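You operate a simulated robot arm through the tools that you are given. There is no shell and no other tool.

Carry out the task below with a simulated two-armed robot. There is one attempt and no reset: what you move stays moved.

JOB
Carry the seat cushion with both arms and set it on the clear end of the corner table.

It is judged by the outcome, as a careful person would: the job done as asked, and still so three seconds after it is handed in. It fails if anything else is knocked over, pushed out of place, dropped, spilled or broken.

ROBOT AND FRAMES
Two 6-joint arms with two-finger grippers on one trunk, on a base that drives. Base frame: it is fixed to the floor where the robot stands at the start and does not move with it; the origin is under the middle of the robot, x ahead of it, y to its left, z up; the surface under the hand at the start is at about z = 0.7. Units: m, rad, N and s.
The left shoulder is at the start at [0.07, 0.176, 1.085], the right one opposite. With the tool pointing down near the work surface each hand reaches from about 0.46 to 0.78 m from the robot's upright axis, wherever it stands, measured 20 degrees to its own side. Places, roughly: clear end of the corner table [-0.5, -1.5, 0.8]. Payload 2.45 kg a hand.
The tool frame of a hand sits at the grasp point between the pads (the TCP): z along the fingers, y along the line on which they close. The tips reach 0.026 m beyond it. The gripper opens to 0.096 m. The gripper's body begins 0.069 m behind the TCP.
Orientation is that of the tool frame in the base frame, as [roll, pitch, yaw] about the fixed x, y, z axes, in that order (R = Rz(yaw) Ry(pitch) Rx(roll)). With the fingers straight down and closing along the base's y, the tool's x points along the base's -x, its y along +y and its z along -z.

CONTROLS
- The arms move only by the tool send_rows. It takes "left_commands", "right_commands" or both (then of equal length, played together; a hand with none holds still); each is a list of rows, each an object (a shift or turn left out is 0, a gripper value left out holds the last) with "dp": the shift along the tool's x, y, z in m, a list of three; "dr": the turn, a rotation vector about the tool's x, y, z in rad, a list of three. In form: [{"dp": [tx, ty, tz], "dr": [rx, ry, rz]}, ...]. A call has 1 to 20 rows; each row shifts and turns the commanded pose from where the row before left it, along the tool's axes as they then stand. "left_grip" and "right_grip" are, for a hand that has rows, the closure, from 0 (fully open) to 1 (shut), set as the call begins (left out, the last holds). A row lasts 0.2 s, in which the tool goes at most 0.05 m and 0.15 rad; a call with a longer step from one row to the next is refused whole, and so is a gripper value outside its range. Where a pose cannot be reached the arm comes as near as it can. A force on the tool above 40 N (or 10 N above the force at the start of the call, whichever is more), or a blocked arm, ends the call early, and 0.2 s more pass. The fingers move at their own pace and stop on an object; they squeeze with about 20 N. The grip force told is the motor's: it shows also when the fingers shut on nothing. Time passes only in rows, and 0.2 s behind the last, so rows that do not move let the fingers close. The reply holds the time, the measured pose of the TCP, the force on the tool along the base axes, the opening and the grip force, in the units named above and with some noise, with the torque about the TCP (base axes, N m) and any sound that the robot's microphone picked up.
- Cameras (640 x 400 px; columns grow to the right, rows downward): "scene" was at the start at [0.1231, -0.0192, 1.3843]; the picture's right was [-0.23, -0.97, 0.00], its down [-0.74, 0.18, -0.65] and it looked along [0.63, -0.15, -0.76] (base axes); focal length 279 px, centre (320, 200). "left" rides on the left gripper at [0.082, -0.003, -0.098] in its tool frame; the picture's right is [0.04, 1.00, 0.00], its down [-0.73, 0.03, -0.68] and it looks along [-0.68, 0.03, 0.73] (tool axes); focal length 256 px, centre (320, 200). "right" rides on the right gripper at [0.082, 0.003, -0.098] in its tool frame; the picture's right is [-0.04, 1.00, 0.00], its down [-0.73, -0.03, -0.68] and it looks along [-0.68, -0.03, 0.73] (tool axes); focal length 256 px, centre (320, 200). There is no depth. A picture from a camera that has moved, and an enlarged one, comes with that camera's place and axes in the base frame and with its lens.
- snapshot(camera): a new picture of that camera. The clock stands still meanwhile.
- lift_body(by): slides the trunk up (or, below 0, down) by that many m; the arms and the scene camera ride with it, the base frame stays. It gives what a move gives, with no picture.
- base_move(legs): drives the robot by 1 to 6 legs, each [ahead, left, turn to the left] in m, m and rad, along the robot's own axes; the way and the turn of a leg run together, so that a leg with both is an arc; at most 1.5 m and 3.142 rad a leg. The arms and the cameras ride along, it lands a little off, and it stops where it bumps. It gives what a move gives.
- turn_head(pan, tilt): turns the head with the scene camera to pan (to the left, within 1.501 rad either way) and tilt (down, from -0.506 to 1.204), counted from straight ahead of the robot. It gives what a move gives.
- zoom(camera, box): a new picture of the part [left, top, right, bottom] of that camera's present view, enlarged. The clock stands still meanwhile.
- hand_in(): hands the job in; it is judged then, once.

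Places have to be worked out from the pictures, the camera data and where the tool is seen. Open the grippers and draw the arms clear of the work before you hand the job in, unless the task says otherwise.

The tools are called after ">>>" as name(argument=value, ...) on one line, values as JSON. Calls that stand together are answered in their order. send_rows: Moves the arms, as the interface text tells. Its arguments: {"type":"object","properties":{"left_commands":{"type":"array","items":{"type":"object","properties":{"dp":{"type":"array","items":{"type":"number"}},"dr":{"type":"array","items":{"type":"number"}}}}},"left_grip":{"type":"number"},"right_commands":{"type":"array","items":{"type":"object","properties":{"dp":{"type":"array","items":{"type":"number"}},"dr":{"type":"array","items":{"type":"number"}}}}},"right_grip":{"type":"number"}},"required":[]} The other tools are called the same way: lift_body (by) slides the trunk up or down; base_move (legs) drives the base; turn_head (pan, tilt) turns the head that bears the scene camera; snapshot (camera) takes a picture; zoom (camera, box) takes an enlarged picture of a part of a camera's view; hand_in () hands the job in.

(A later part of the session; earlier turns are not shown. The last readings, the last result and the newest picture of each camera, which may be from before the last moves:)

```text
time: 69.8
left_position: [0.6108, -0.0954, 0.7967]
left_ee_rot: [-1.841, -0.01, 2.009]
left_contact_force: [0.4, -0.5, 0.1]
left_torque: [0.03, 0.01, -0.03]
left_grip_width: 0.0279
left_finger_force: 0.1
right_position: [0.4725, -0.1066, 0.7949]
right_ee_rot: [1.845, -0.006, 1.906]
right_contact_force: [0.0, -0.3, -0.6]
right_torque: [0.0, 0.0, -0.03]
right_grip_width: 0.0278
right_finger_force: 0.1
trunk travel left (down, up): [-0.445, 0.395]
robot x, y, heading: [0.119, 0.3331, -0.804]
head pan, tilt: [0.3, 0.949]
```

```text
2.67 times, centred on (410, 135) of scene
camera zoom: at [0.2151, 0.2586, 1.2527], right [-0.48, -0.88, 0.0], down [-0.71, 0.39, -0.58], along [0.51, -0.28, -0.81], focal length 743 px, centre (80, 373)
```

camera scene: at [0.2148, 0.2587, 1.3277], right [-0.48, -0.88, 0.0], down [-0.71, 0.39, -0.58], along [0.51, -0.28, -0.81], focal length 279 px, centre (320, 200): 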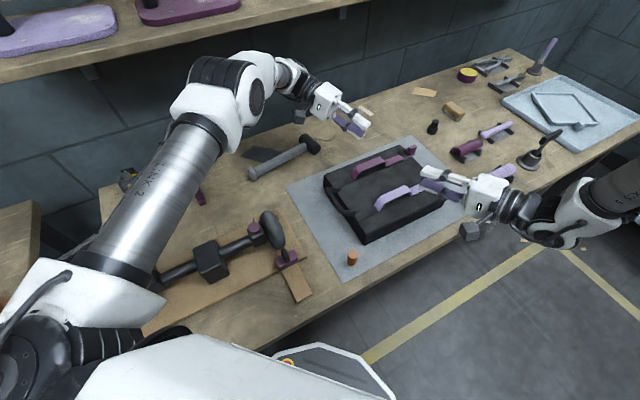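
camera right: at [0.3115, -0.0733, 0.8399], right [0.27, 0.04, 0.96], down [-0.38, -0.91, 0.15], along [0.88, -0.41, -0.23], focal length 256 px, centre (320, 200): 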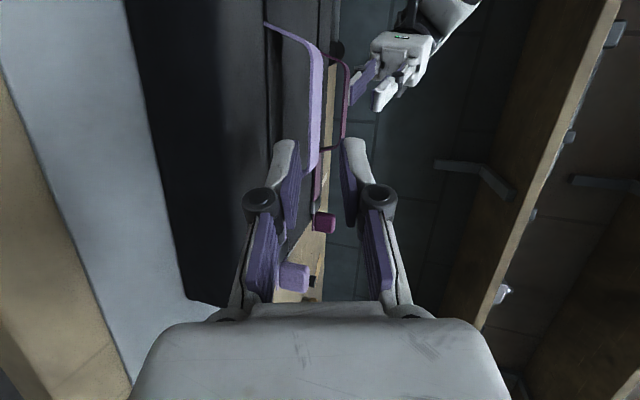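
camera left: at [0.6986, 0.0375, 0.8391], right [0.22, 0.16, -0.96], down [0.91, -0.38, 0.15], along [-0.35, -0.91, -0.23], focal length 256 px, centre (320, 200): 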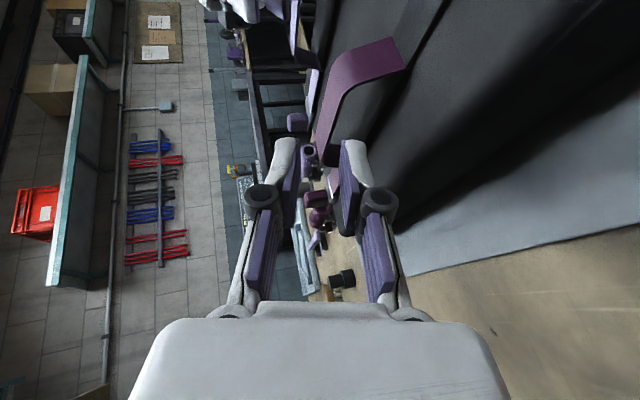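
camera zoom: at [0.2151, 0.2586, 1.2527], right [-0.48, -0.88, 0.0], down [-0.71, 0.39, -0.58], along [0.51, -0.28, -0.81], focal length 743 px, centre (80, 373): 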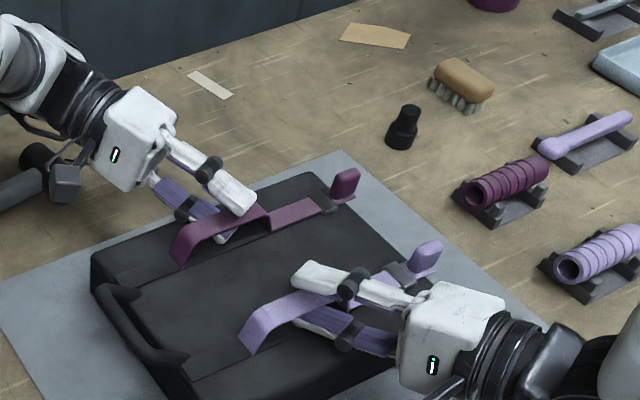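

Both lower fingers are now fully under their arches and both upper fingers above, with no contact. I go 3 mm deeper and close both grippers onto the straps.

>>> send_rows(left_commands=[{"dp": [0, 0, 0.003]}, {}], right_commands=[{"dp": [0, 0, 0.003]}, {}])

>>> send_rows(left_commands=[{}, {}, {}, {}], right_commands=[{}, {}, {}, {}], left_grip=1.0, right_grip=1.0)

>>> zoom(camera="right", box=[220, 0, 400, 200])

>>> zoom(camera="left", box=[250, 20, 430, 220])

>>> zoom(camera="scene", box=[290, 60, 530, 210])

```text
time: 70.4
left_position: [0.6077, -0.0965, 0.795]
left_ee_rot: [-1.841, -0.012, 2.009]
left_contact_force: [-0.1, 0.0, 0.5]
left_torque: [0.03, 0.03, -0.02]
left_grip_width: 0.0278
left_finger_force: 0.0
right_position: [0.4747, -0.106, 0.7934]
right_ee_rot: [1.843, -0.006, 1.903]
right_contact_force: [0.0, 0.7, 0.7]
right_torque: [-0.01, 0.02, 0.03]
right_grip_width: 0.028
right_finger_force: 0.0
trunk travel left (down, up): [-0.445, 0.395]
robot x, y, heading: [0.1198, 0.3294, -0.802]
head pan, tilt: [0.3, 0.949]
```

```text
time: 71.4
left_position: [0.6079, -0.0961, 0.7941]
left_ee_rot: [-1.842, -0.011, 2.011]
left_contact_force: [5.3, 1.5, 0.8]
left_torque: [-0.47, 0.38, 0.04]
left_grip_width: 0.0073
left_finger_force: 20.2
right_position: [0.4744, -0.1072, 0.7936]
right_ee_rot: [1.845, -0.007, 1.905]
right_contact_force: [-5.3, 0.0, 0.6]
right_torque: [0.6, -0.35, 0.02]
right_grip_width: 0.0087
right_finger_force: 20.6
trunk travel left (down, up): [-0.445, 0.395]
robot x, y, heading: [0.121, 0.3304, -0.801]
head pan, tilt: [0.3, 0.949]
```

```text
2.00 times, centred on (310, 100) of right
camera zoom: at [0.3595, -0.0592, 0.8242], right [0.27, 0.04, 0.96], down [-0.38, -0.91, 0.15], along [0.88, -0.41, -0.23], focal length 512 px, centre (340, 400)
```

zoom: 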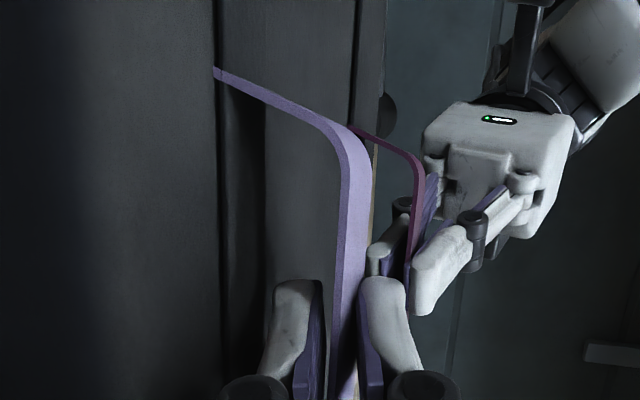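

```text
2.00 times, centred on (340, 120) of left
camera zoom: at [0.658, 0.0175, 0.8249], right [0.22, 0.16, -0.96], down [0.91, -0.38, 0.15], along [-0.35, -0.91, -0.23], focal length 512 px, centre (280, 360)
```

zoom: 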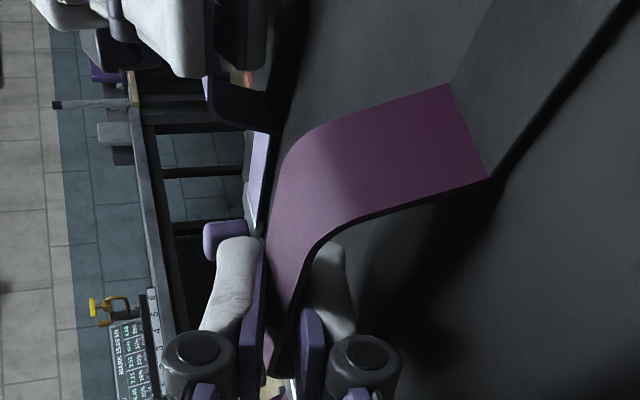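

```text
2.67 times, centred on (410, 135) of scene
camera zoom: at [0.2156, 0.2581, 1.2526], right [-0.48, -0.88, 0.0], down [-0.71, 0.39, -0.58], along [0.51, -0.28, -0.81], focal length 743 px, centre (80, 373)
```

zoom: 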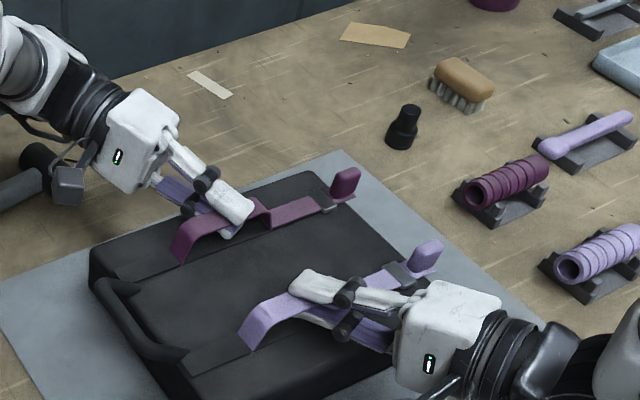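

Both straps are pinched with a finger underneath (widths 0.007 and 0.009, about 20 N), and the cushion's straps are already drawn slightly up. I do a small 0.02 m trunk test lift.

>>> lift_body(by=0.02)

>>> send_rows(left_commands=[{}, {}, {}], right_commands=[{}, {}, {}])

>>> zoom(camera="scene", box=[290, 60, 530, 210])

>>> zoom(camera="right", box=[220, 0, 400, 200])

```text
time: 72.0
left_position: [0.6093, -0.0958, 0.8145]
left_ee_rot: [-1.842, -0.013, 2.009]
left_contact_force: [7.4, 0.5, -2.2]
left_torque: [-0.44, 0.35, -0.01]
left_grip_width: 0.0076
left_finger_force: 20.2
right_position: [0.475, -0.1063, 0.8145]
right_ee_rot: [1.843, -0.007, 1.905]
right_contact_force: [-6.6, -1.2, -2.5]
right_torque: [0.59, -0.34, 0.0]
right_grip_width: 0.0088
right_finger_force: 20.0
trunk travel left (down, up): [-0.465, 0.375]
robot x, y, heading: [0.1154, 0.3279, -0.803]
head pan, tilt: [0.3, 0.949]
```

```text
time: 72.8
left_position: [0.6075, -0.0977, 0.8149]
left_ee_rot: [-1.841, -0.01, 2.01]
left_contact_force: [8.5, 0.9, -3.6]
left_torque: [-0.45, 0.36, -0.07]
left_grip_width: 0.0073
left_finger_force: 19.5
right_position: [0.4755, -0.1072, 0.8143]
right_ee_rot: [1.844, -0.006, 1.904]
right_contact_force: [-8.5, -0.6, -3.5]
right_torque: [0.58, -0.34, -0.06]
right_grip_width: 0.0085
right_finger_force: 20.3
trunk travel left (down, up): [-0.465, 0.375]
robot x, y, heading: [0.1158, 0.3283, -0.798]
head pan, tilt: [0.3, 0.949]
```

```text
2.67 times, centred on (410, 135) of scene
camera zoom: at [0.2156, 0.2581, 1.2726], right [-0.48, -0.88, 0.0], down [-0.71, 0.39, -0.58], along [0.51, -0.28, -0.81], focal length 743 px, centre (80, 373)
```

zoom: 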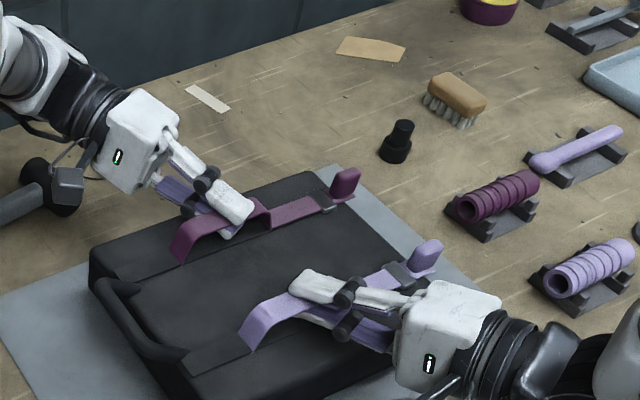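

```text
2.00 times, centred on (310, 100) of right
camera zoom: at [0.3595, -0.0592, 0.8442], right [0.27, 0.04, 0.96], down [-0.38, -0.91, 0.15], along [0.88, -0.41, -0.23], focal length 512 px, centre (340, 400)
```

zoom: 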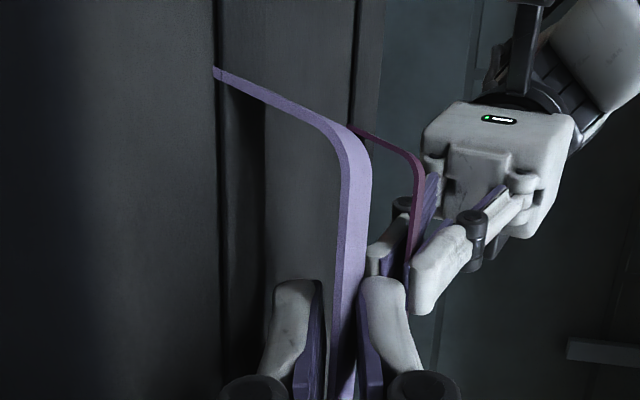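

The cushion is off the mat and rides level with the hands, about 3.5 N on each. A shelf edge sits near x≈0.87, z≈1.05 behind the left wrist, so I lift only 0.08 m more here and will back straight off the bench before rising further.

>>> lift_body(by=0.08)

>>> snapshot(camera="scene")

>>> snapshot(camera="right")

>>> snapshot(camera="left")

```text
time: 74.0
left_position: [0.6077, -0.0967, 0.8931]
left_ee_rot: [-1.84, -0.012, 2.008]
left_contact_force: [7.2, 2.1, -2.8]
left_torque: [-0.47, 0.36, -0.08]
left_grip_width: 0.0077
left_finger_force: 19.8
right_position: [0.4735, -0.107, 0.8938]
right_ee_rot: [1.845, -0.007, 1.904]
right_contact_force: [-7.4, -1.4, -3.4]
right_torque: [0.59, -0.35, -0.06]
right_grip_width: 0.0087
right_finger_force: 19.7
trunk travel left (down, up): [-0.545, 0.295]
robot x, y, heading: [0.1194, 0.3269, -0.797]
head pan, tilt: [0.3, 0.949]
```

```text
taken
camera scene: at [0.216, 0.2577, 1.3525], right [-0.48, -0.88, 0.0], down [-0.71, 0.39, -0.58], along [0.51, -0.28, -0.81], focal length 279 px, centre (320, 200)
```

scene: 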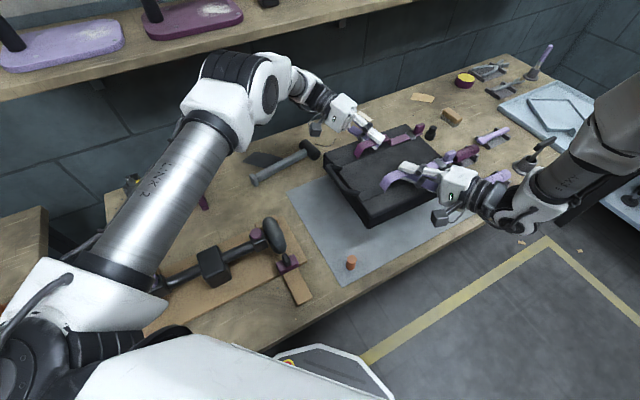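

```text
taken
camera right: at [0.3598, -0.0595, 0.924], right [0.27, 0.04, 0.96], down [-0.38, -0.91, 0.15], along [0.88, -0.41, -0.23], focal length 256 px, centre (320, 200)
```

right: 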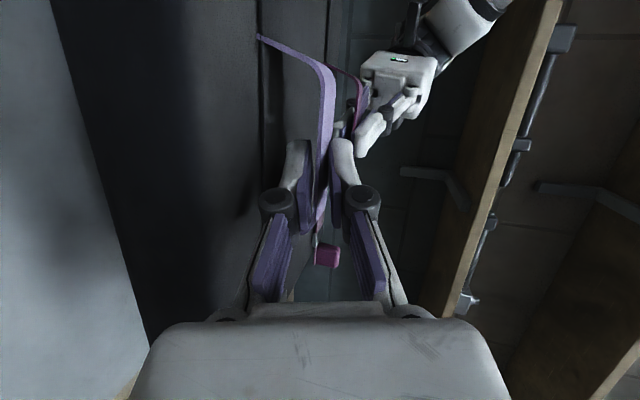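

```text
taken
camera left: at [0.6582, 0.0172, 0.9245], right [0.22, 0.16, -0.96], down [0.91, -0.38, 0.14], along [-0.35, -0.91, -0.23], focal length 256 px, centre (320, 200)
```

left: 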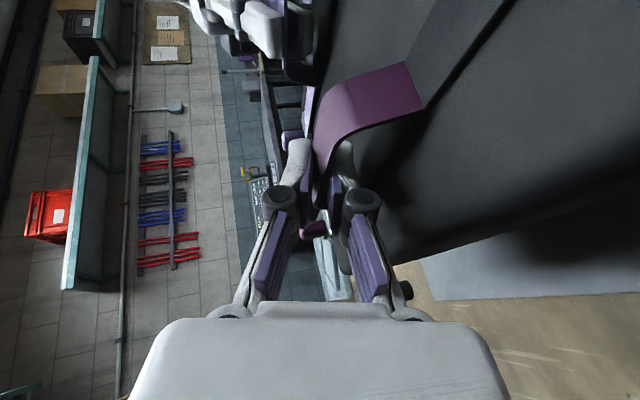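

The cushion hangs level with its bottom at about z 0.80. I back the robot straight away from the bench (world −x), starting with a short 0.12 m move to check stability.

>>> base_move(legs=[[-0.084, -0.086, 0]])

>>> snapshot(camera="scene")

```text
time: 75.2
left_position: [0.4883, -0.0964, 0.8936]
left_ee_rot: [-1.84, -0.009, 2.01]
left_contact_force: [6.9, 1.1, -2.2]
left_torque: [-0.47, 0.36, -0.07]
left_grip_width: 0.0076
left_finger_force: 19.7
right_position: [0.3546, -0.1063, 0.8941]
right_ee_rot: [1.842, -0.005, 1.906]
right_contact_force: [-6.5, -1.0, -2.9]
right_torque: [0.6, -0.31, -0.08]
right_grip_width: 0.0085
right_finger_force: 20.1
trunk travel left (down, up): [-0.545, 0.295]
robot x, y, heading: [-0.0042, 0.3273, -0.797]
head pan, tilt: [0.3, 0.949]
```

```text
taken
camera scene: at [0.0951, 0.2571, 1.3526], right [-0.48, -0.88, 0.0], down [-0.71, 0.39, -0.58], along [0.51, -0.28, -0.81], focal length 279 px, centre (320, 200)
```

scene: 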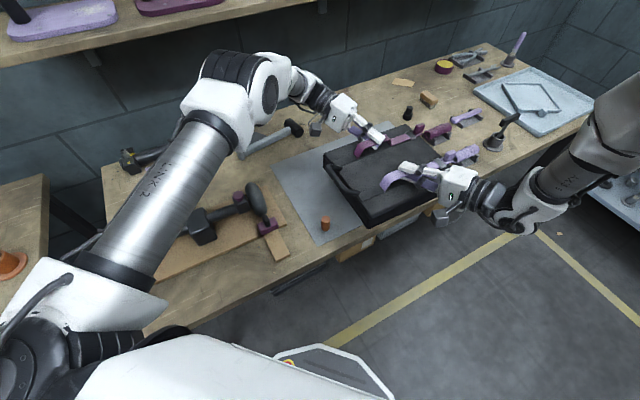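

It stays steady and level. I continue 0.30 m further back off the bench, then raise the trunk another 0.10 m for the trip.

>>> base_move(legs=[[-0.209, -0.215, 0]])

>>> lift_body(by=0.1)

>>> snapshot(camera="scene")

```text
time: 77.3
left_position: [0.1811, -0.0987, 0.8948]
left_ee_rot: [-1.842, -0.01, 2.007]
left_contact_force: [6.0, 2.1, -2.4]
left_torque: [-0.42, 0.33, -0.07]
left_grip_width: 0.0072
left_finger_force: 20.1
right_position: [0.0473, -0.1084, 0.8948]
right_ee_rot: [1.841, -0.007, 1.904]
right_contact_force: [-7.1, -1.4, -3.2]
right_torque: [0.58, -0.31, -0.11]
right_grip_width: 0.0086
right_finger_force: 19.4
trunk travel left (down, up): [-0.545, 0.295]
robot x, y, heading: [-0.3109, 0.3259, -0.802]
head pan, tilt: [0.3, 0.949]
```

```text
time: 78.7
left_position: [0.1809, -0.099, 0.9945]
left_ee_rot: [-1.841, -0.012, 2.009]
left_contact_force: [4.6, 1.0, -2.8]
left_torque: [-0.49, 0.4, -0.1]
left_grip_width: 0.0075
left_finger_force: 20.4
right_position: [0.0479, -0.1087, 0.994]
right_ee_rot: [1.844, -0.007, 1.904]
right_contact_force: [-4.5, -2.1, -3.4]
right_torque: [0.53, -0.32, -0.11]
right_grip_width: 0.0086
right_finger_force: 20.2
trunk travel left (down, up): [-0.645, 0.195]
robot x, y, heading: [-0.3098, 0.3284, -0.801]
head pan, tilt: [0.3, 0.949]
```

```text
taken
camera scene: at [-0.2109, 0.2555, 1.4525], right [-0.48, -0.88, 0.0], down [-0.71, 0.39, -0.58], along [0.51, -0.28, -0.81], focal length 279 px, centre (320, 200)
```

scene: 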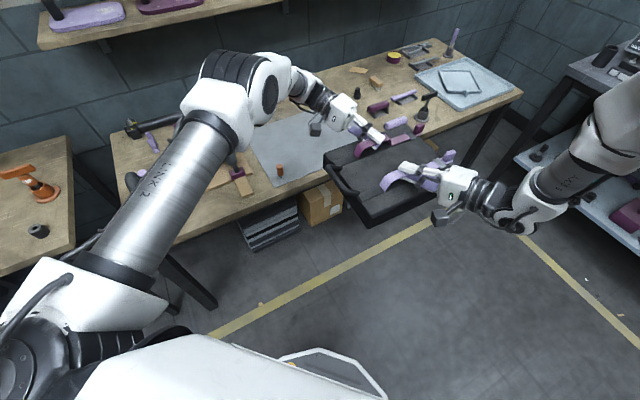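

The cushion is well clear of everything, with its bottom at about z 0.90. I turn the robot in place by −0.85 rad to face the corner table, then look at the table before driving up.

>>> base_move(legs=[[0, 0, -0.85]])

>>> turn_head(pan=0.0, tilt=0.55)

>>> snapshot(camera="scene")

```text
time: 81.2
left_position: [-0.3041, -0.3206, 0.9937]
left_ee_rot: [-1.842, -0.009, 1.162]
left_contact_force: [5.7, -4.9, -2.3]
left_torque: [-0.03, 0.58, -0.03]
left_grip_width: 0.0074
left_finger_force: 19.5
right_position: [-0.4007, -0.2273, 0.9942]
right_ee_rot: [1.843, -0.006, 1.057]
right_contact_force: [-5.0, 5.4, -4.3]
right_torque: [0.11, -0.65, -0.04]
right_grip_width: 0.0085
right_finger_force: 19.9
trunk travel left (down, up): [-0.645, 0.195]
robot x, y, heading: [-0.3067, 0.3269, -1.648]
head pan, tilt: [0.3, 0.949]
```

```text
time: 82.1
left_position: [-0.3044, -0.3213, 0.9941]
left_ee_rot: [-1.842, -0.009, 1.163]
left_contact_force: [2.9, -0.7, -3.4]
left_torque: [-0.03, 0.59, -0.11]
left_grip_width: 0.0073
left_finger_force: 20.0
right_position: [-0.4009, -0.2274, 0.9938]
right_ee_rot: [1.844, -0.006, 1.055]
right_contact_force: [-3.1, 1.1, -3.9]
right_torque: [0.12, -0.65, -0.05]
right_grip_width: 0.0087
right_finger_force: 19.4
trunk travel left (down, up): [-0.645, 0.195]
robot x, y, heading: [-0.3068, 0.3303, -1.652]
head pan, tilt: [0.0, 0.55]
```

```text
taken
camera scene: at [-0.3214, 0.1867, 1.4854], right [-1.0, 0.08, 0.0], down [0.04, 0.52, -0.85], along [-0.06, -0.85, -0.52], focal length 279 px, centre (320, 200)
```

scene: 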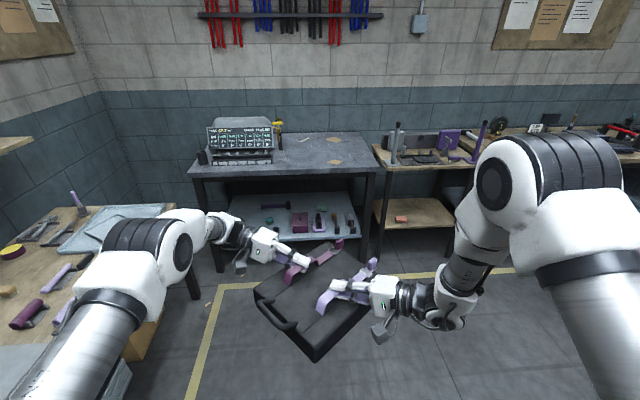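

The cushion stays level, and the corner table is straight ahead with its clear right half. I zoom in to fix the table's edges and the nearby items.

>>> zoom(camera="scene", box=[180, 100, 500, 280])

```text
2.00 times, centred on (340, 190) of scene
camera zoom: at [-0.3214, 0.1867, 1.4854], right [-1.0, 0.08, 0.0], down [0.04, 0.52, -0.85], along [-0.06, -0.85, -0.52], focal length 558 px, centre (280, 220)
```

zoom: 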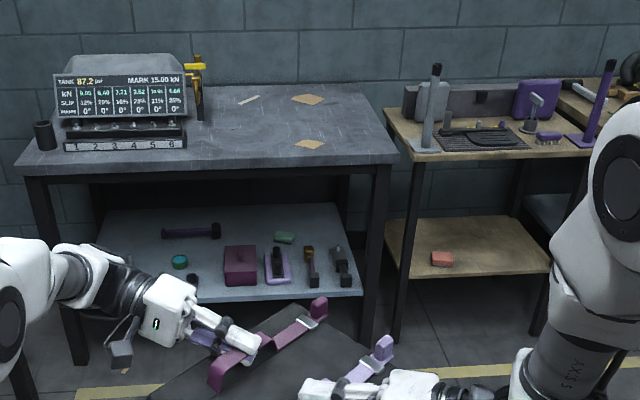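

The table top spans about x −0.78 to 0.29 with its front edge at y≈−1.25; the console ends at x≈−0.17 and a post stands at (−0.91, −1.39) on the next table. I aim for the cushion centre at about (−0.54, −1.49). I square up and drive most of the way, stopping short to re-check.

>>> base_move(legs=[[0, 0, 0.08], [0.72, -0.2285, 0]])

>>> snapshot(camera="scene")

```text
time: 86.7
left_position: [-0.484, -1.0361, 0.9933]
left_ee_rot: [-1.842, -0.011, 1.232]
left_contact_force: [5.9, -3.8, -2.8]
left_torque: [-0.07, 0.58, -0.06]
left_grip_width: 0.0075
left_finger_force: 19.6
right_position: [-0.5864, -0.9502, 0.9958]
right_ee_rot: [1.841, -0.005, 1.129]
right_contact_force: [-5.7, 4.0, -3.3]
right_torque: [0.19, -0.64, -0.04]
right_grip_width: 0.0083
right_finger_force: 19.4
trunk travel left (down, up): [-0.645, 0.195]
robot x, y, heading: [-0.5345, -0.3873, -1.576]
head pan, tilt: [0.0, 0.55]
```

```text
taken
camera scene: at [-0.537, -0.5311, 1.4855], right [-1.0, 0.01, 0.0], down [0.0, 0.52, -0.85], along [0.0, -0.85, -0.52], focal length 279 px, centre (320, 200)
```

scene: 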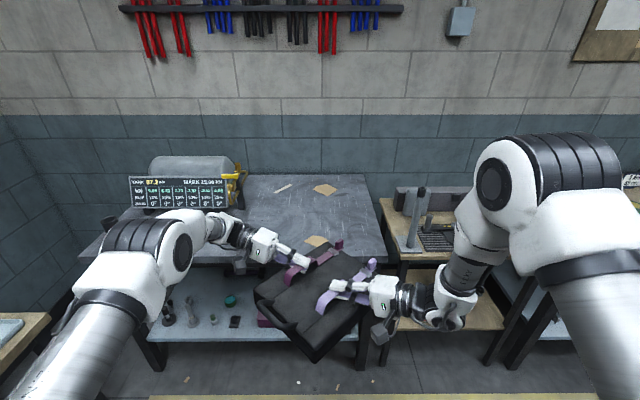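

The view confirms the front edge at y≈−1.24 and free table surface ahead, and the left wrist keeps roughly 5 cm or more from the console side. I drive 0.28 m more and check again.

>>> base_move(legs=[[0.28, 0, 0]])

>>> snapshot(camera="scene")

>>> snapshot(camera="left")

```text
time: 88.6
left_position: [-0.4868, -1.3185, 0.994]
left_ee_rot: [-1.841, -0.01, 1.23]
left_contact_force: [5.3, -2.7, -3.2]
left_torque: [-0.06, 0.57, -0.12]
left_grip_width: 0.0073
left_finger_force: 19.8
right_position: [-0.5898, -1.2317, 0.9932]
right_ee_rot: [1.842, -0.007, 1.125]
right_contact_force: [-6.1, 3.1, -3.5]
right_torque: [0.18, -0.65, -0.14]
right_grip_width: 0.0085
right_finger_force: 19.9
trunk travel left (down, up): [-0.645, 0.195]
robot x, y, heading: [-0.535, -0.6697, -1.578]
head pan, tilt: [0.0, 0.55]
```

```text
taken
camera scene: at [-0.5395, -0.8133, 1.4856], right [-1.0, 0.01, 0.0], down [0.0, 0.52, -0.85], along [-0.01, -0.85, -0.52], focal length 279 px, centre (320, 200)
```

scene: 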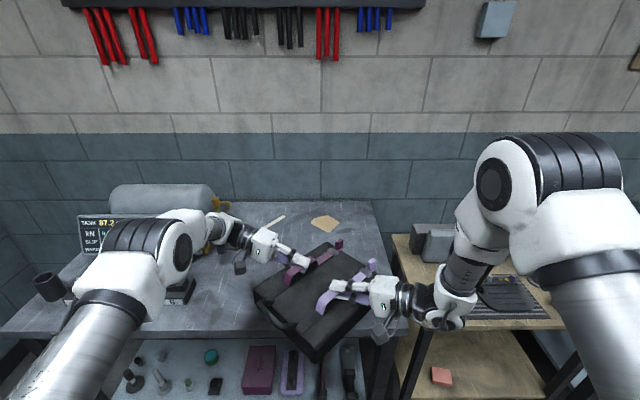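

```text
taken
camera left: at [-0.3727, -1.2734, 1.0249], right [0.27, -0.04, -0.96], down [0.38, -0.91, 0.15], along [-0.89, -0.4, -0.23], focal length 256 px, centre (320, 200)
```

left: 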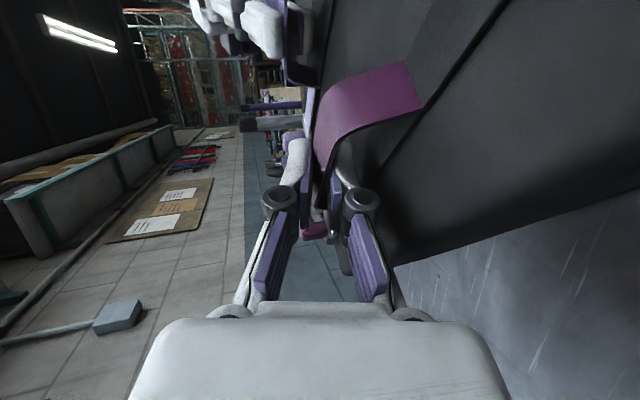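

Squared up like this, the left wrist would end within a few centimetres of the yellow tool beside the console, and the right wrist near the post. Turning the robot a further −0.2 rad about the cushion opens both gaps, so I turn and slide to about (−0.42, −0.89, −1.78).

>>> base_move(legs=[[0, 0, -0.2], [0.12, 0.1, 0]])

>>> snapshot(camera="scene")

```text
time: 90.8
left_position: [-0.5467, -1.4547, 0.9945]
left_ee_rot: [-1.84, -0.011, 1.025]
left_contact_force: [5.7, -4.8, -1.7]
left_torque: [0.05, 0.56, -0.14]
left_grip_width: 0.0072
left_finger_force: 20.4
right_position: [-0.6289, -1.3493, 0.994]
right_ee_rot: [1.845, -0.008, 0.922]
right_contact_force: [-6.0, 4.4, -3.0]
right_torque: [0.05, -0.68, -0.11]
right_grip_width: 0.0088
right_finger_force: 20.4
trunk travel left (down, up): [-0.645, 0.195]
robot x, y, heading: [-0.462, -0.8103, -1.786]
head pan, tilt: [0.0, 0.55]
```

```text
taken
camera scene: at [-0.4948, -0.9497, 1.4856], right [-0.98, 0.21, 0.0], down [0.11, 0.51, -0.85], along [-0.18, -0.83, -0.52], focal length 279 px, centre (320, 200)
```

scene: 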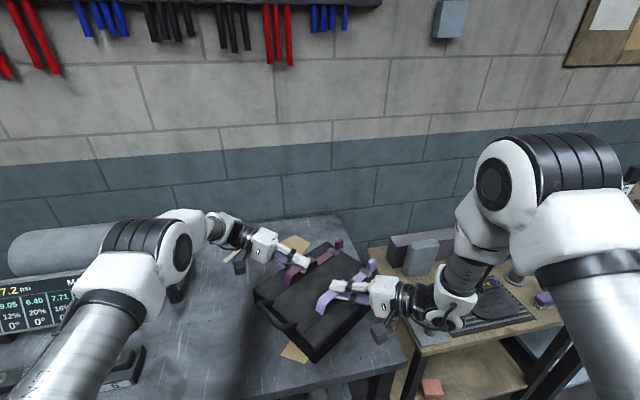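

The view shows the cushion over the table. I make the last small move of about 0.07 m ahead and 0.05 m left, to bring its centre to roughly (−0.565, −1.48).

>>> base_move(legs=[[0.068, 0.047, 0]])

>>> snapshot(camera="scene")

>>> snapshot(camera="right")

>>> snapshot(camera="left")

```text
time: 91.9
left_position: [-0.5159, -1.5309, 0.9942]
left_ee_rot: [-1.842, -0.012, 1.026]
left_contact_force: [3.6, -0.9, -2.7]
left_torque: [0.07, 0.59, -0.11]
left_grip_width: 0.0074
left_finger_force: 19.8
right_position: [-0.5983, -1.4258, 0.9939]
right_ee_rot: [1.843, -0.007, 0.918]
right_contact_force: [-2.8, 2.4, -3.5]
right_torque: [0.05, -0.65, -0.08]
right_grip_width: 0.0086
right_finger_force: 19.9
trunk travel left (down, up): [-0.645, 0.195]
robot x, y, heading: [-0.4299, -0.8925, -1.782]
head pan, tilt: [0.0, 0.55]
```

```text
taken
camera scene: at [-0.4633, -1.0267, 1.4856], right [-0.98, 0.21, 0.0], down [0.11, 0.51, -0.85], along [-0.18, -0.83, -0.52], focal length 279 px, centre (320, 200)
```

scene: 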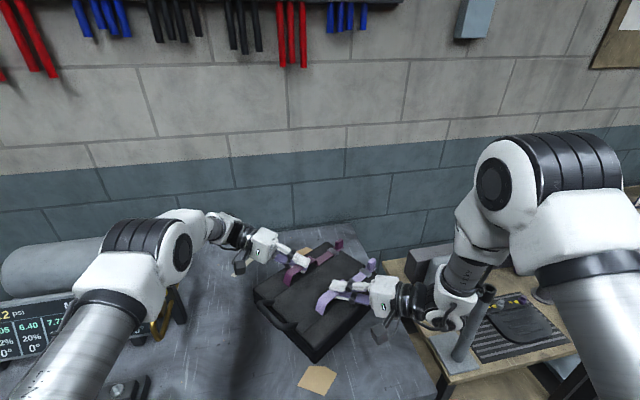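

```text
taken
camera right: at [-0.623, -1.3031, 1.0241], right [0.19, -0.2, 0.96], down [-0.97, -0.18, 0.15], along [0.15, -0.96, -0.23], focal length 256 px, centre (320, 200)
```

right: 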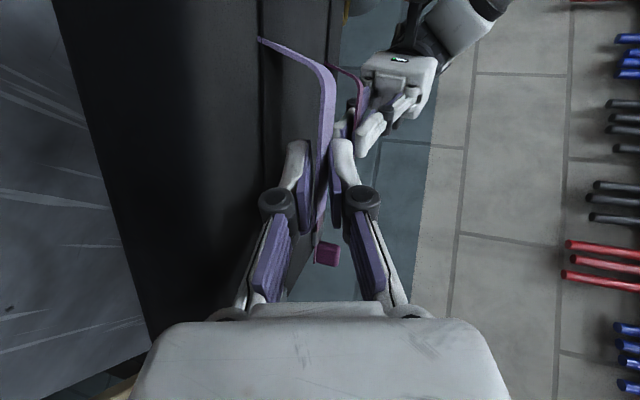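

```text
taken
camera left: at [-0.3932, -1.5104, 1.0248], right [0.25, -0.1, -0.96], down [0.19, -0.97, 0.15], along [-0.95, -0.22, -0.23], focal length 256 px, centre (320, 200)
```

left: 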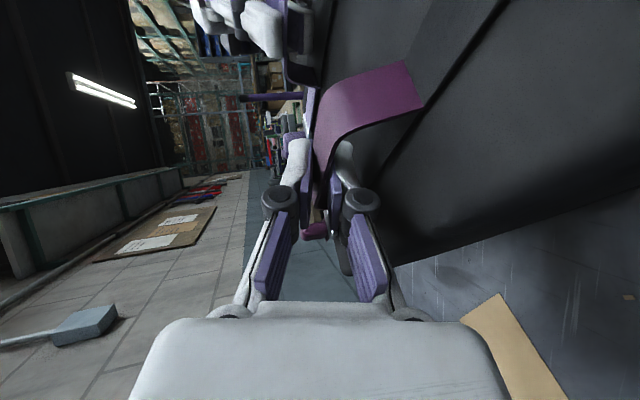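

The cushion's centre is now at about (−0.565, −1.48), entirely over the clear end, and the right wrist has about 4 cm to the post. I lower the trunk by 0.08 m first, leaving about 2 cm for gentle touchdown.

>>> lift_body(by=-0.08)

>>> snapshot(camera="scene")

>>> snapshot(camera="right")

>>> snapshot(camera="left")

```text
time: 93.0
left_position: [-0.5156, -1.5307, 0.9144]
left_ee_rot: [-1.844, -0.011, 1.027]
left_contact_force: [4.3, -1.6, -2.2]
left_torque: [0.05, 0.59, -0.07]
left_grip_width: 0.0074
left_finger_force: 20.3
right_position: [-0.5982, -1.424, 0.9139]
right_ee_rot: [1.843, -0.008, 0.921]
right_contact_force: [-3.4, 2.5, -3.6]
right_torque: [0.04, -0.61, -0.11]
right_grip_width: 0.0088
right_finger_force: 19.9
trunk travel left (down, up): [-0.565, 0.275]
robot x, y, heading: [-0.4267, -0.8889, -1.783]
head pan, tilt: [0.0, 0.55]
```

```text
taken
camera scene: at [-0.4633, -1.0265, 1.4055], right [-0.98, 0.21, 0.0], down [0.11, 0.51, -0.85], along [-0.18, -0.83, -0.52], focal length 279 px, centre (320, 200)
```

scene: 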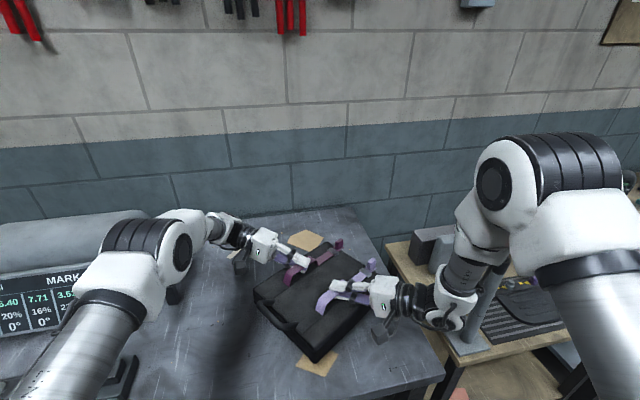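

```text
taken
camera right: at [-0.623, -1.3029, 0.9441], right [0.19, -0.2, 0.96], down [-0.97, -0.18, 0.15], along [0.15, -0.96, -0.23], focal length 256 px, centre (320, 200)
```

right: 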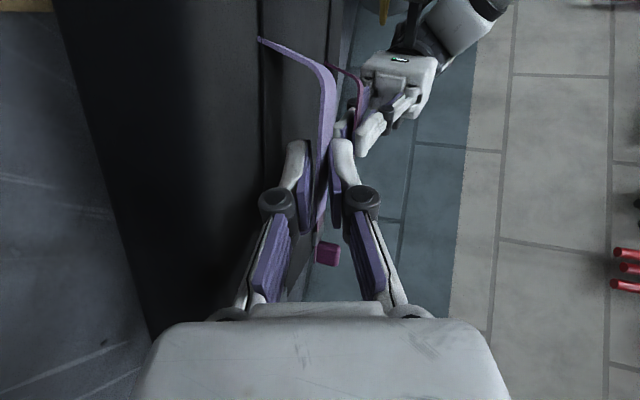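

```text
taken
camera left: at [-0.3931, -1.5103, 0.9449], right [0.25, -0.1, -0.96], down [0.19, -0.97, 0.15], along [-0.95, -0.22, -0.23], focal length 256 px, centre (320, 200)
```

left: 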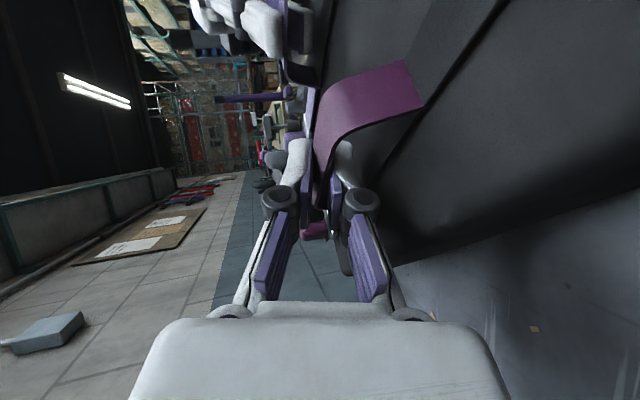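

No contact so far; the cushion's bottom should be about 2 cm above the table. I lower in small steps and watch the vertical force on the hands.

>>> lift_body(by=-0.01)

>>> lift_body(by=-0.006)

>>> zoom(camera="scene", box=[200, 200, 520, 400])

```text
time: 93.6
left_position: [-0.515, -1.5313, 0.904]
left_ee_rot: [-1.843, -0.011, 1.026]
left_contact_force: [4.4, -2.4, -2.4]
left_torque: [0.05, 0.59, -0.1]
left_grip_width: 0.0074
left_finger_force: 19.6
right_position: [-0.5975, -1.4252, 0.905]
right_ee_rot: [1.844, -0.008, 0.921]
right_contact_force: [-4.3, 3.8, -3.3]
right_torque: [0.05, -0.64, -0.13]
right_grip_width: 0.0084
right_finger_force: 20.1
trunk travel left (down, up): [-0.555, 0.285]
robot x, y, heading: [-0.4305, -0.8857, -1.788]
head pan, tilt: [0.0, 0.55]
```

```text
time: 94.2
left_position: [-0.5158, -1.5312, 0.8985]
left_ee_rot: [-1.844, -0.011, 1.026]
left_contact_force: [5.5, -4.2, -2.8]
left_torque: [0.03, 0.57, -0.08]
left_grip_width: 0.0074
left_finger_force: 20.3
right_position: [-0.598, -1.4246, 0.8971]
right_ee_rot: [1.843, -0.007, 0.921]
right_contact_force: [-4.9, 3.6, -3.4]
right_torque: [0.01, -0.62, -0.1]
right_grip_width: 0.0081
right_finger_force: 19.7
trunk travel left (down, up): [-0.549, 0.291]
robot x, y, heading: [-0.4289, -0.8858, -1.785]
head pan, tilt: [0.0, 0.55]
```

```text
2.00 times, centred on (360, 300) of scene
camera zoom: at [-0.4634, -1.0262, 1.3895], right [-0.98, 0.21, 0.0], down [0.11, 0.51, -0.85], along [-0.18, -0.83, -0.52], focal length 558 px, centre (240, 0)
```

zoom: 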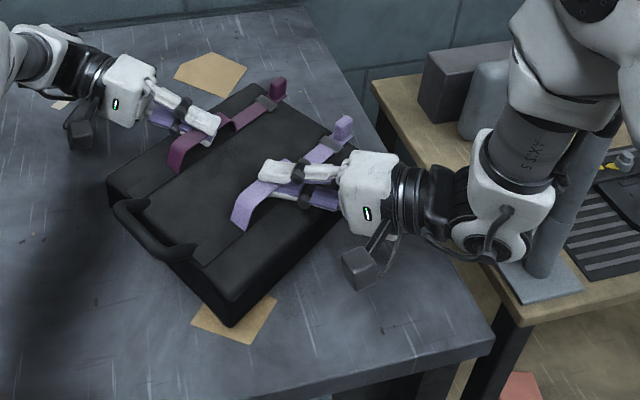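

The hands still carry the load (about −3 N each), so it hasn't touched down yet. I continue in smaller steps.

>>> lift_body(by=-0.004)

>>> lift_body(by=-0.004)

```text
time: 94.7
left_position: [-0.5151, -1.5307, 0.8952]
left_ee_rot: [-1.842, -0.011, 1.027]
left_contact_force: [5.0, -4.1, -3.5]
left_torque: [0.06, 0.61, -0.06]
left_grip_width: 0.007
left_finger_force: 19.5
right_position: [-0.5975, -1.4249, 0.8937]
right_ee_rot: [1.843, -0.008, 0.918]
right_contact_force: [-4.8, 4.8, -3.9]
right_torque: [0.06, -0.61, -0.1]
right_grip_width: 0.0085
right_finger_force: 20.1
trunk travel left (down, up): [-0.545, 0.295]
robot x, y, heading: [-0.4282, -0.8866, -1.785]
head pan, tilt: [0.0, 0.55]
```

```text
time: 95.2
left_position: [-0.5158, -1.5311, 0.8906]
left_ee_rot: [-1.842, -0.01, 1.027]
left_contact_force: [4.4, -5.9, -3.7]
left_torque: [-0.03, 0.64, -0.01]
left_grip_width: 0.0076
left_finger_force: 20.1
right_position: [-0.5972, -1.4251, 0.8892]
right_ee_rot: [1.841, -0.007, 0.923]
right_contact_force: [-5.0, 6.7, -1.3]
right_torque: [-0.04, -0.63, -0.05]
right_grip_width: 0.008
right_finger_force: 20.1
trunk travel left (down, up): [-0.541, 0.299]
robot x, y, heading: [-0.4275, -0.8882, -1.783]
head pan, tilt: [0.0, 0.55]
```

The right-hand load has dropped to −1.3 N, so one edge is just touching the table. I lower 3 mm more and re-read.

>>> lift_body(by=-0.003)

>>> lift_body(by=-0.002)

>>> zoom(camera="scene", box=[200, 200, 520, 400])

>>> zoom(camera="right", box=[220, 0, 400, 200])

```text
time: 95.8
left_position: [-0.5157, -1.5308, 0.8878]
left_ee_rot: [-1.84, -0.01, 1.026]
left_contact_force: [5.4, -9.0, -5.2]
left_torque: [-0.09, 0.63, -0.01]
left_grip_width: 0.008
left_finger_force: 20.6
right_position: [-0.5971, -1.4239, 0.888]
right_ee_rot: [1.843, -0.006, 0.923]
right_contact_force: [-2.4, 8.1, 6.5]
right_torque: [-0.11, -0.7, 0.04]
right_grip_width: 0.0079
right_finger_force: 19.7
trunk travel left (down, up): [-0.538, 0.302]
robot x, y, heading: [-0.4329, -0.8865, -1.789]
head pan, tilt: [0.0, 0.55]
```

```text
time: 96.3
left_position: [-0.5148, -1.5298, 0.8872]
left_ee_rot: [-1.842, -0.008, 1.031]
left_contact_force: [4.5, -16.2, 1.7]
left_torque: [-0.04, 0.7, 0.11]
left_grip_width: 0.008
left_finger_force: 19.8
right_position: [-0.5976, -1.424, 0.887]
right_ee_rot: [1.84, -0.007, 0.92]
right_contact_force: [-4.7, 6.0, 19.8]
right_torque: [-0.26, -0.81, 0.1]
right_grip_width: 0.0081
right_finger_force: 20.0
trunk travel left (down, up): [-0.536, 0.304]
robot x, y, heading: [-0.4306, -0.8915, -1.783]
head pan, tilt: [0.0, 0.55]
```

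```text
2.00 times, centred on (360, 300) of scene
camera zoom: at [-0.4624, -1.0246, 1.3771], right [-0.98, 0.21, 0.0], down [0.11, 0.51, -0.85], along [-0.18, -0.83, -0.52], focal length 558 px, centre (240, 0)
```

zoom: 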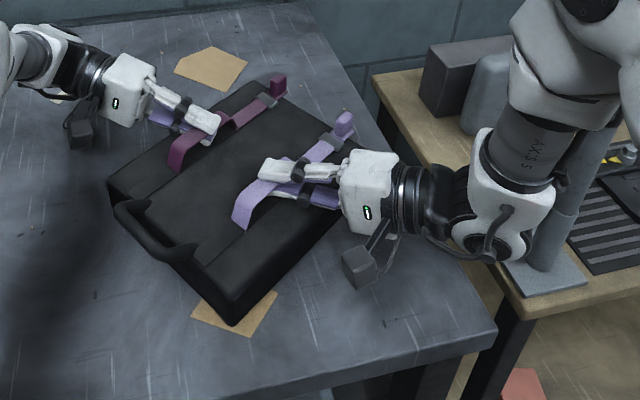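

```text
2.00 times, centred on (310, 100) of right
camera zoom: at [-0.6225, -1.3022, 0.917], right [0.18, -0.2, 0.96], down [-0.97, -0.18, 0.15], along [0.15, -0.96, -0.22], focal length 512 px, centre (340, 400)
```

zoom: 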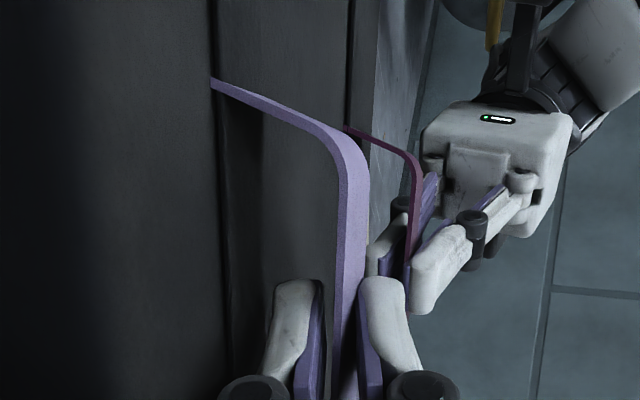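

The force now shows the cushion pressed onto the table (right hand +20 N). I relieve it by 2 mm before letting go.

>>> lift_body(by=0.002)

>>> send_rows(left_commands=[{}, {}], right_commands=[{}, {}])

```text
time: 96.8
left_position: [-0.515, -1.531, 0.8873]
left_ee_rot: [-1.842, -0.011, 1.026]
left_contact_force: [5.2, -12.1, -1.2]
left_torque: [-0.02, 0.69, 0.11]
left_grip_width: 0.0082
left_finger_force: 20.2
right_position: [-0.596, -1.424, 0.8876]
right_ee_rot: [1.843, -0.006, 0.92]
right_contact_force: [-4.7, 4.3, 12.1]
right_torque: [-0.18, -0.72, -0.02]
right_grip_width: 0.0079
right_finger_force: 19.8
trunk travel left (down, up): [-0.538, 0.302]
robot x, y, heading: [-0.4324, -0.8897, -1.782]
head pan, tilt: [0.0, 0.55]
```

```text
time: 97.4
left_position: [-0.5149, -1.5307, 0.8881]
left_ee_rot: [-1.842, -0.009, 1.026]
left_contact_force: [5.0, -8.0, -1.9]
left_torque: [-0.07, 0.66, -0.03]
left_grip_width: 0.0078
left_finger_force: 19.8
right_position: [-0.5979, -1.4231, 0.8875]
right_ee_rot: [1.843, -0.006, 0.92]
right_contact_force: [-3.4, 2.3, 8.5]
right_torque: [-0.17, -0.67, -0.09]
right_grip_width: 0.0082
right_finger_force: 19.8
trunk travel left (down, up): [-0.538, 0.302]
robot x, y, heading: [-0.4257, -0.8873, -1.782]
head pan, tilt: [0.0, 0.55]
```

The pressure is small now (right +8.5 N, left −1.9 N), and the cushion rests on the table. I open both grippers to about 0.025 m, enough to free the straps without pressing on the cushion.

>>> send_rows(left_commands=[{}, {}, {}], right_commands=[{}, {}, {}], left_grip=0.74, right_grip=0.74)

>>> zoom(camera="right", box=[220, 0, 400, 200])

>>> zoom(camera="left", box=[250, 20, 430, 220])

>>> zoom(camera="scene", box=[200, 200, 520, 400])

```text
time: 98.2
left_position: [-0.515, -1.5296, 0.8878]
left_ee_rot: [-1.842, -0.01, 1.026]
left_contact_force: [-1.4, -0.6, -0.6]
left_torque: [-0.01, -0.01, 0.03]
left_grip_width: 0.0251
left_finger_force: 0.0
right_position: [-0.5978, -1.4237, 0.8871]
right_ee_rot: [1.844, -0.007, 0.92]
right_contact_force: [0.0, -0.5, -0.4]
right_torque: [0.03, -0.01, -0.02]
right_grip_width: 0.0251
right_finger_force: 0.1
trunk travel left (down, up): [-0.538, 0.302]
robot x, y, heading: [-0.4312, -0.8855, -1.789]
head pan, tilt: [0.0, 0.55]
```

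```text
2.00 times, centred on (310, 100) of right
camera zoom: at [-0.623, -1.3022, 0.9173], right [0.19, -0.2, 0.96], down [-0.97, -0.18, 0.15], along [0.15, -0.96, -0.23], focal length 512 px, centre (340, 400)
```

zoom: 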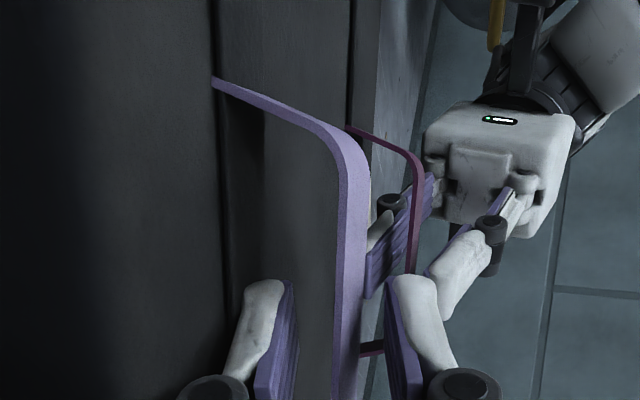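

```text
2.00 times, centred on (340, 120) of left
camera zoom: at [-0.3933, -1.5096, 0.9182], right [0.25, -0.1, -0.96], down [0.18, -0.97, 0.15], along [-0.95, -0.22, -0.23], focal length 512 px, centre (280, 360)
```

zoom: 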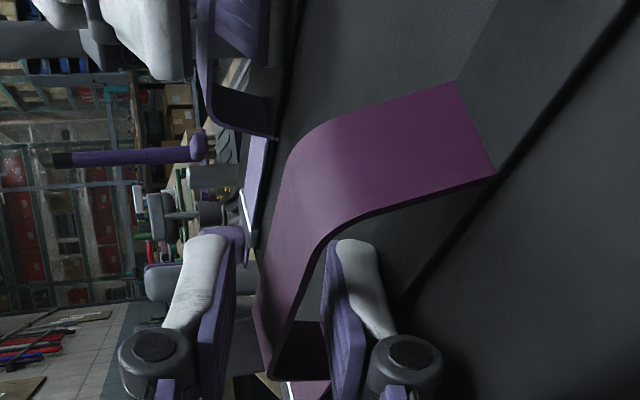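

```text
2.00 times, centred on (360, 300) of scene
camera zoom: at [-0.4634, -1.0255, 1.3786], right [-0.98, 0.21, 0.0], down [0.11, 0.51, -0.85], along [-0.18, -0.83, -0.52], focal length 558 px, centre (240, 0)
```

zoom: 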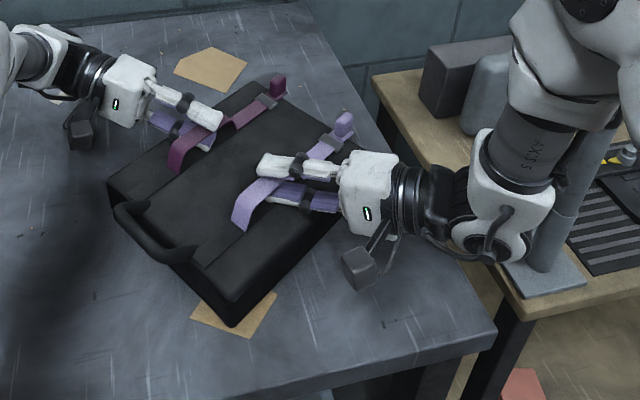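

Both hands are free of load and the cushion is resting on the table. Before withdrawing I need to see how close the left elbow and wrist are to the yellow tool by the console, so I turn the head that way.

>>> turn_head(pan=0.55, tilt=0.75)

>>> snapshot(camera="scene")

>>> snapshot(camera="right")

```text
time: 99.2
left_position: [-0.5149, -1.5319, 0.8877]
left_ee_rot: [-1.843, -0.01, 1.027]
left_contact_force: [-0.2, 0.0, -0.6]
left_torque: [-0.02, -0.02, 0.01]
left_grip_width: 0.0251
left_finger_force: 0.0
right_position: [-0.5986, -1.4249, 0.887]
right_ee_rot: [1.844, -0.008, 0.919]
right_contact_force: [0.3, -0.3, 0.0]
right_torque: [0.0, 0.0, -0.03]
right_grip_width: 0.0251
right_finger_force: 0.1
trunk travel left (down, up): [-0.538, 0.302]
robot x, y, heading: [-0.4285, -0.8861, -1.782]
head pan, tilt: [0.55, 0.75]
```

```text
taken
camera scene: at [-0.417, -1.0161, 1.3613], right [-0.94, -0.33, 0.0], down [-0.23, 0.64, -0.73], along [0.24, -0.69, -0.68], focal length 279 px, centre (320, 200)
```

scene: 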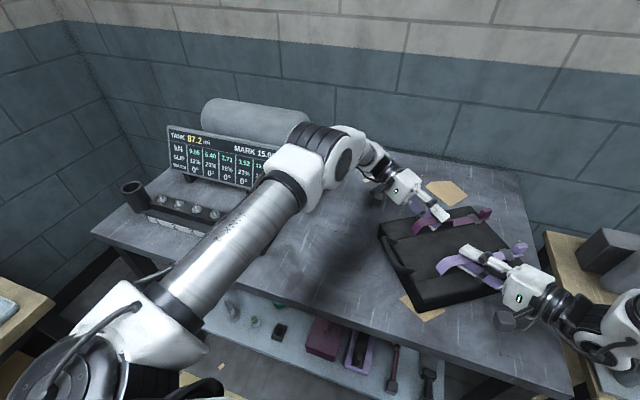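

```text
taken
camera right: at [-0.623, -1.3023, 0.9174], right [0.19, -0.2, 0.96], down [-0.97, -0.18, 0.15], along [0.15, -0.96, -0.23], focal length 256 px, centre (320, 200)
```

right: 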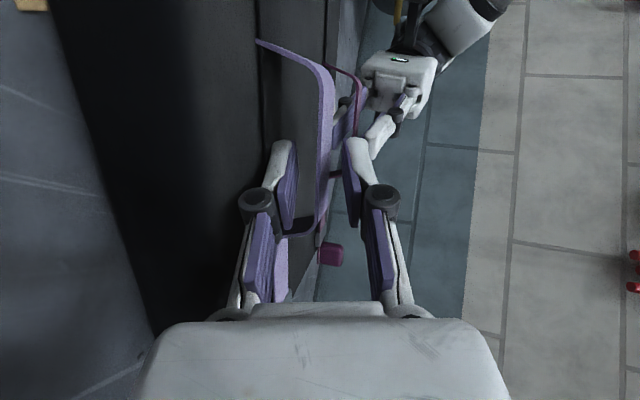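

The tool stands just outside the left forearm with about 3 cm of room, so the left hand must not be pulled straight outward. I free the right hand first: back out 4.2 cm along its fingers, where the post leaves about 5 cm.

>>> send_rows(right_commands=[{"dp": [0, 0, -0.0105]}, {"dp": [0, 0, -0.0105]}, {"dp": [0, 0, -0.0105]}, {"dp": [0, 0, -0.0105]}, {}, {}])

>>> zoom(camera="right", box=[220, 0, 400, 200])

>>> turn_head(pan=-0.25, tilt=0.85)

>>> snapshot(camera="scene")

```text
time: 100.6
left_position: [-0.5147, -1.5309, 0.8876]
left_ee_rot: [-1.841, -0.009, 1.025]
left_contact_force: [0.0, 0.6, 0.7]
left_torque: [0.0, -0.02, 0.0]
left_grip_width: 0.0253
left_finger_force: 0.0
right_position: [-0.6299, -1.4006, 0.9]
right_ee_rot: [1.843, -0.005, 0.92]
right_contact_force: [0.1, -0.6, 0.6]
right_torque: [-0.01, 0.0, 0.0]
right_grip_width: 0.0253
right_finger_force: 0.1
trunk travel left (down, up): [-0.538, 0.302]
robot x, y, heading: [-0.4301, -0.8931, -1.786]
head pan, tilt: [0.55, 0.75]
```

```text
2.00 times, centred on (310, 100) of right
camera zoom: at [-0.6546, -1.2783, 0.929], right [0.19, -0.2, 0.96], down [-0.97, -0.18, 0.15], along [0.15, -0.96, -0.23], focal length 512 px, centre (340, 400)
```

zoom: 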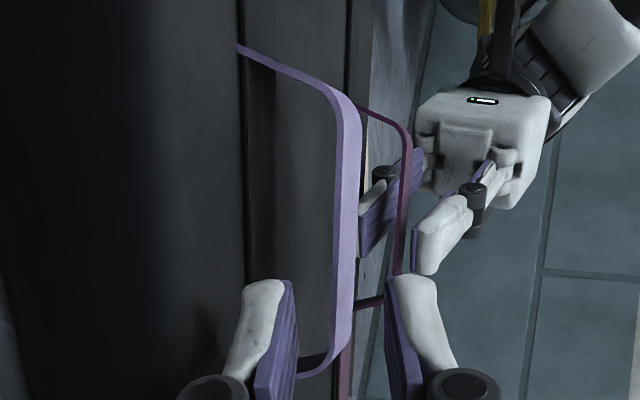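

```text
time: 101.7
left_position: [-0.5142, -1.5307, 0.8881]
left_ee_rot: [-1.842, -0.01, 1.025]
left_contact_force: [0.0, 0.2, 0.4]
left_torque: [0.02, -0.02, -0.01]
left_grip_width: 0.0251
left_finger_force: 0.1
right_position: [-0.6292, -1.4011, 0.8979]
right_ee_rot: [1.843, -0.007, 0.92]
right_contact_force: [0.2, -0.3, -0.1]
right_torque: [0.05, -0.03, 0.0]
right_grip_width: 0.0248
right_finger_force: 0.1
trunk travel left (down, up): [-0.538, 0.302]
robot x, y, heading: [-0.4313, -0.8876, -1.785]
head pan, tilt: [-0.25, 0.85]
```

```text
taken
camera scene: at [-0.4792, -1.0078, 1.3532], right [-0.9, 0.44, 0.0], down [0.33, 0.67, -0.66], along [-0.29, -0.59, -0.75], focal length 279 px, centre (320, 200)
```

scene: 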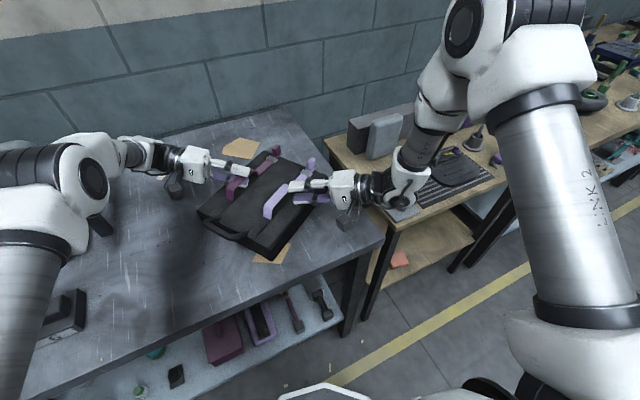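

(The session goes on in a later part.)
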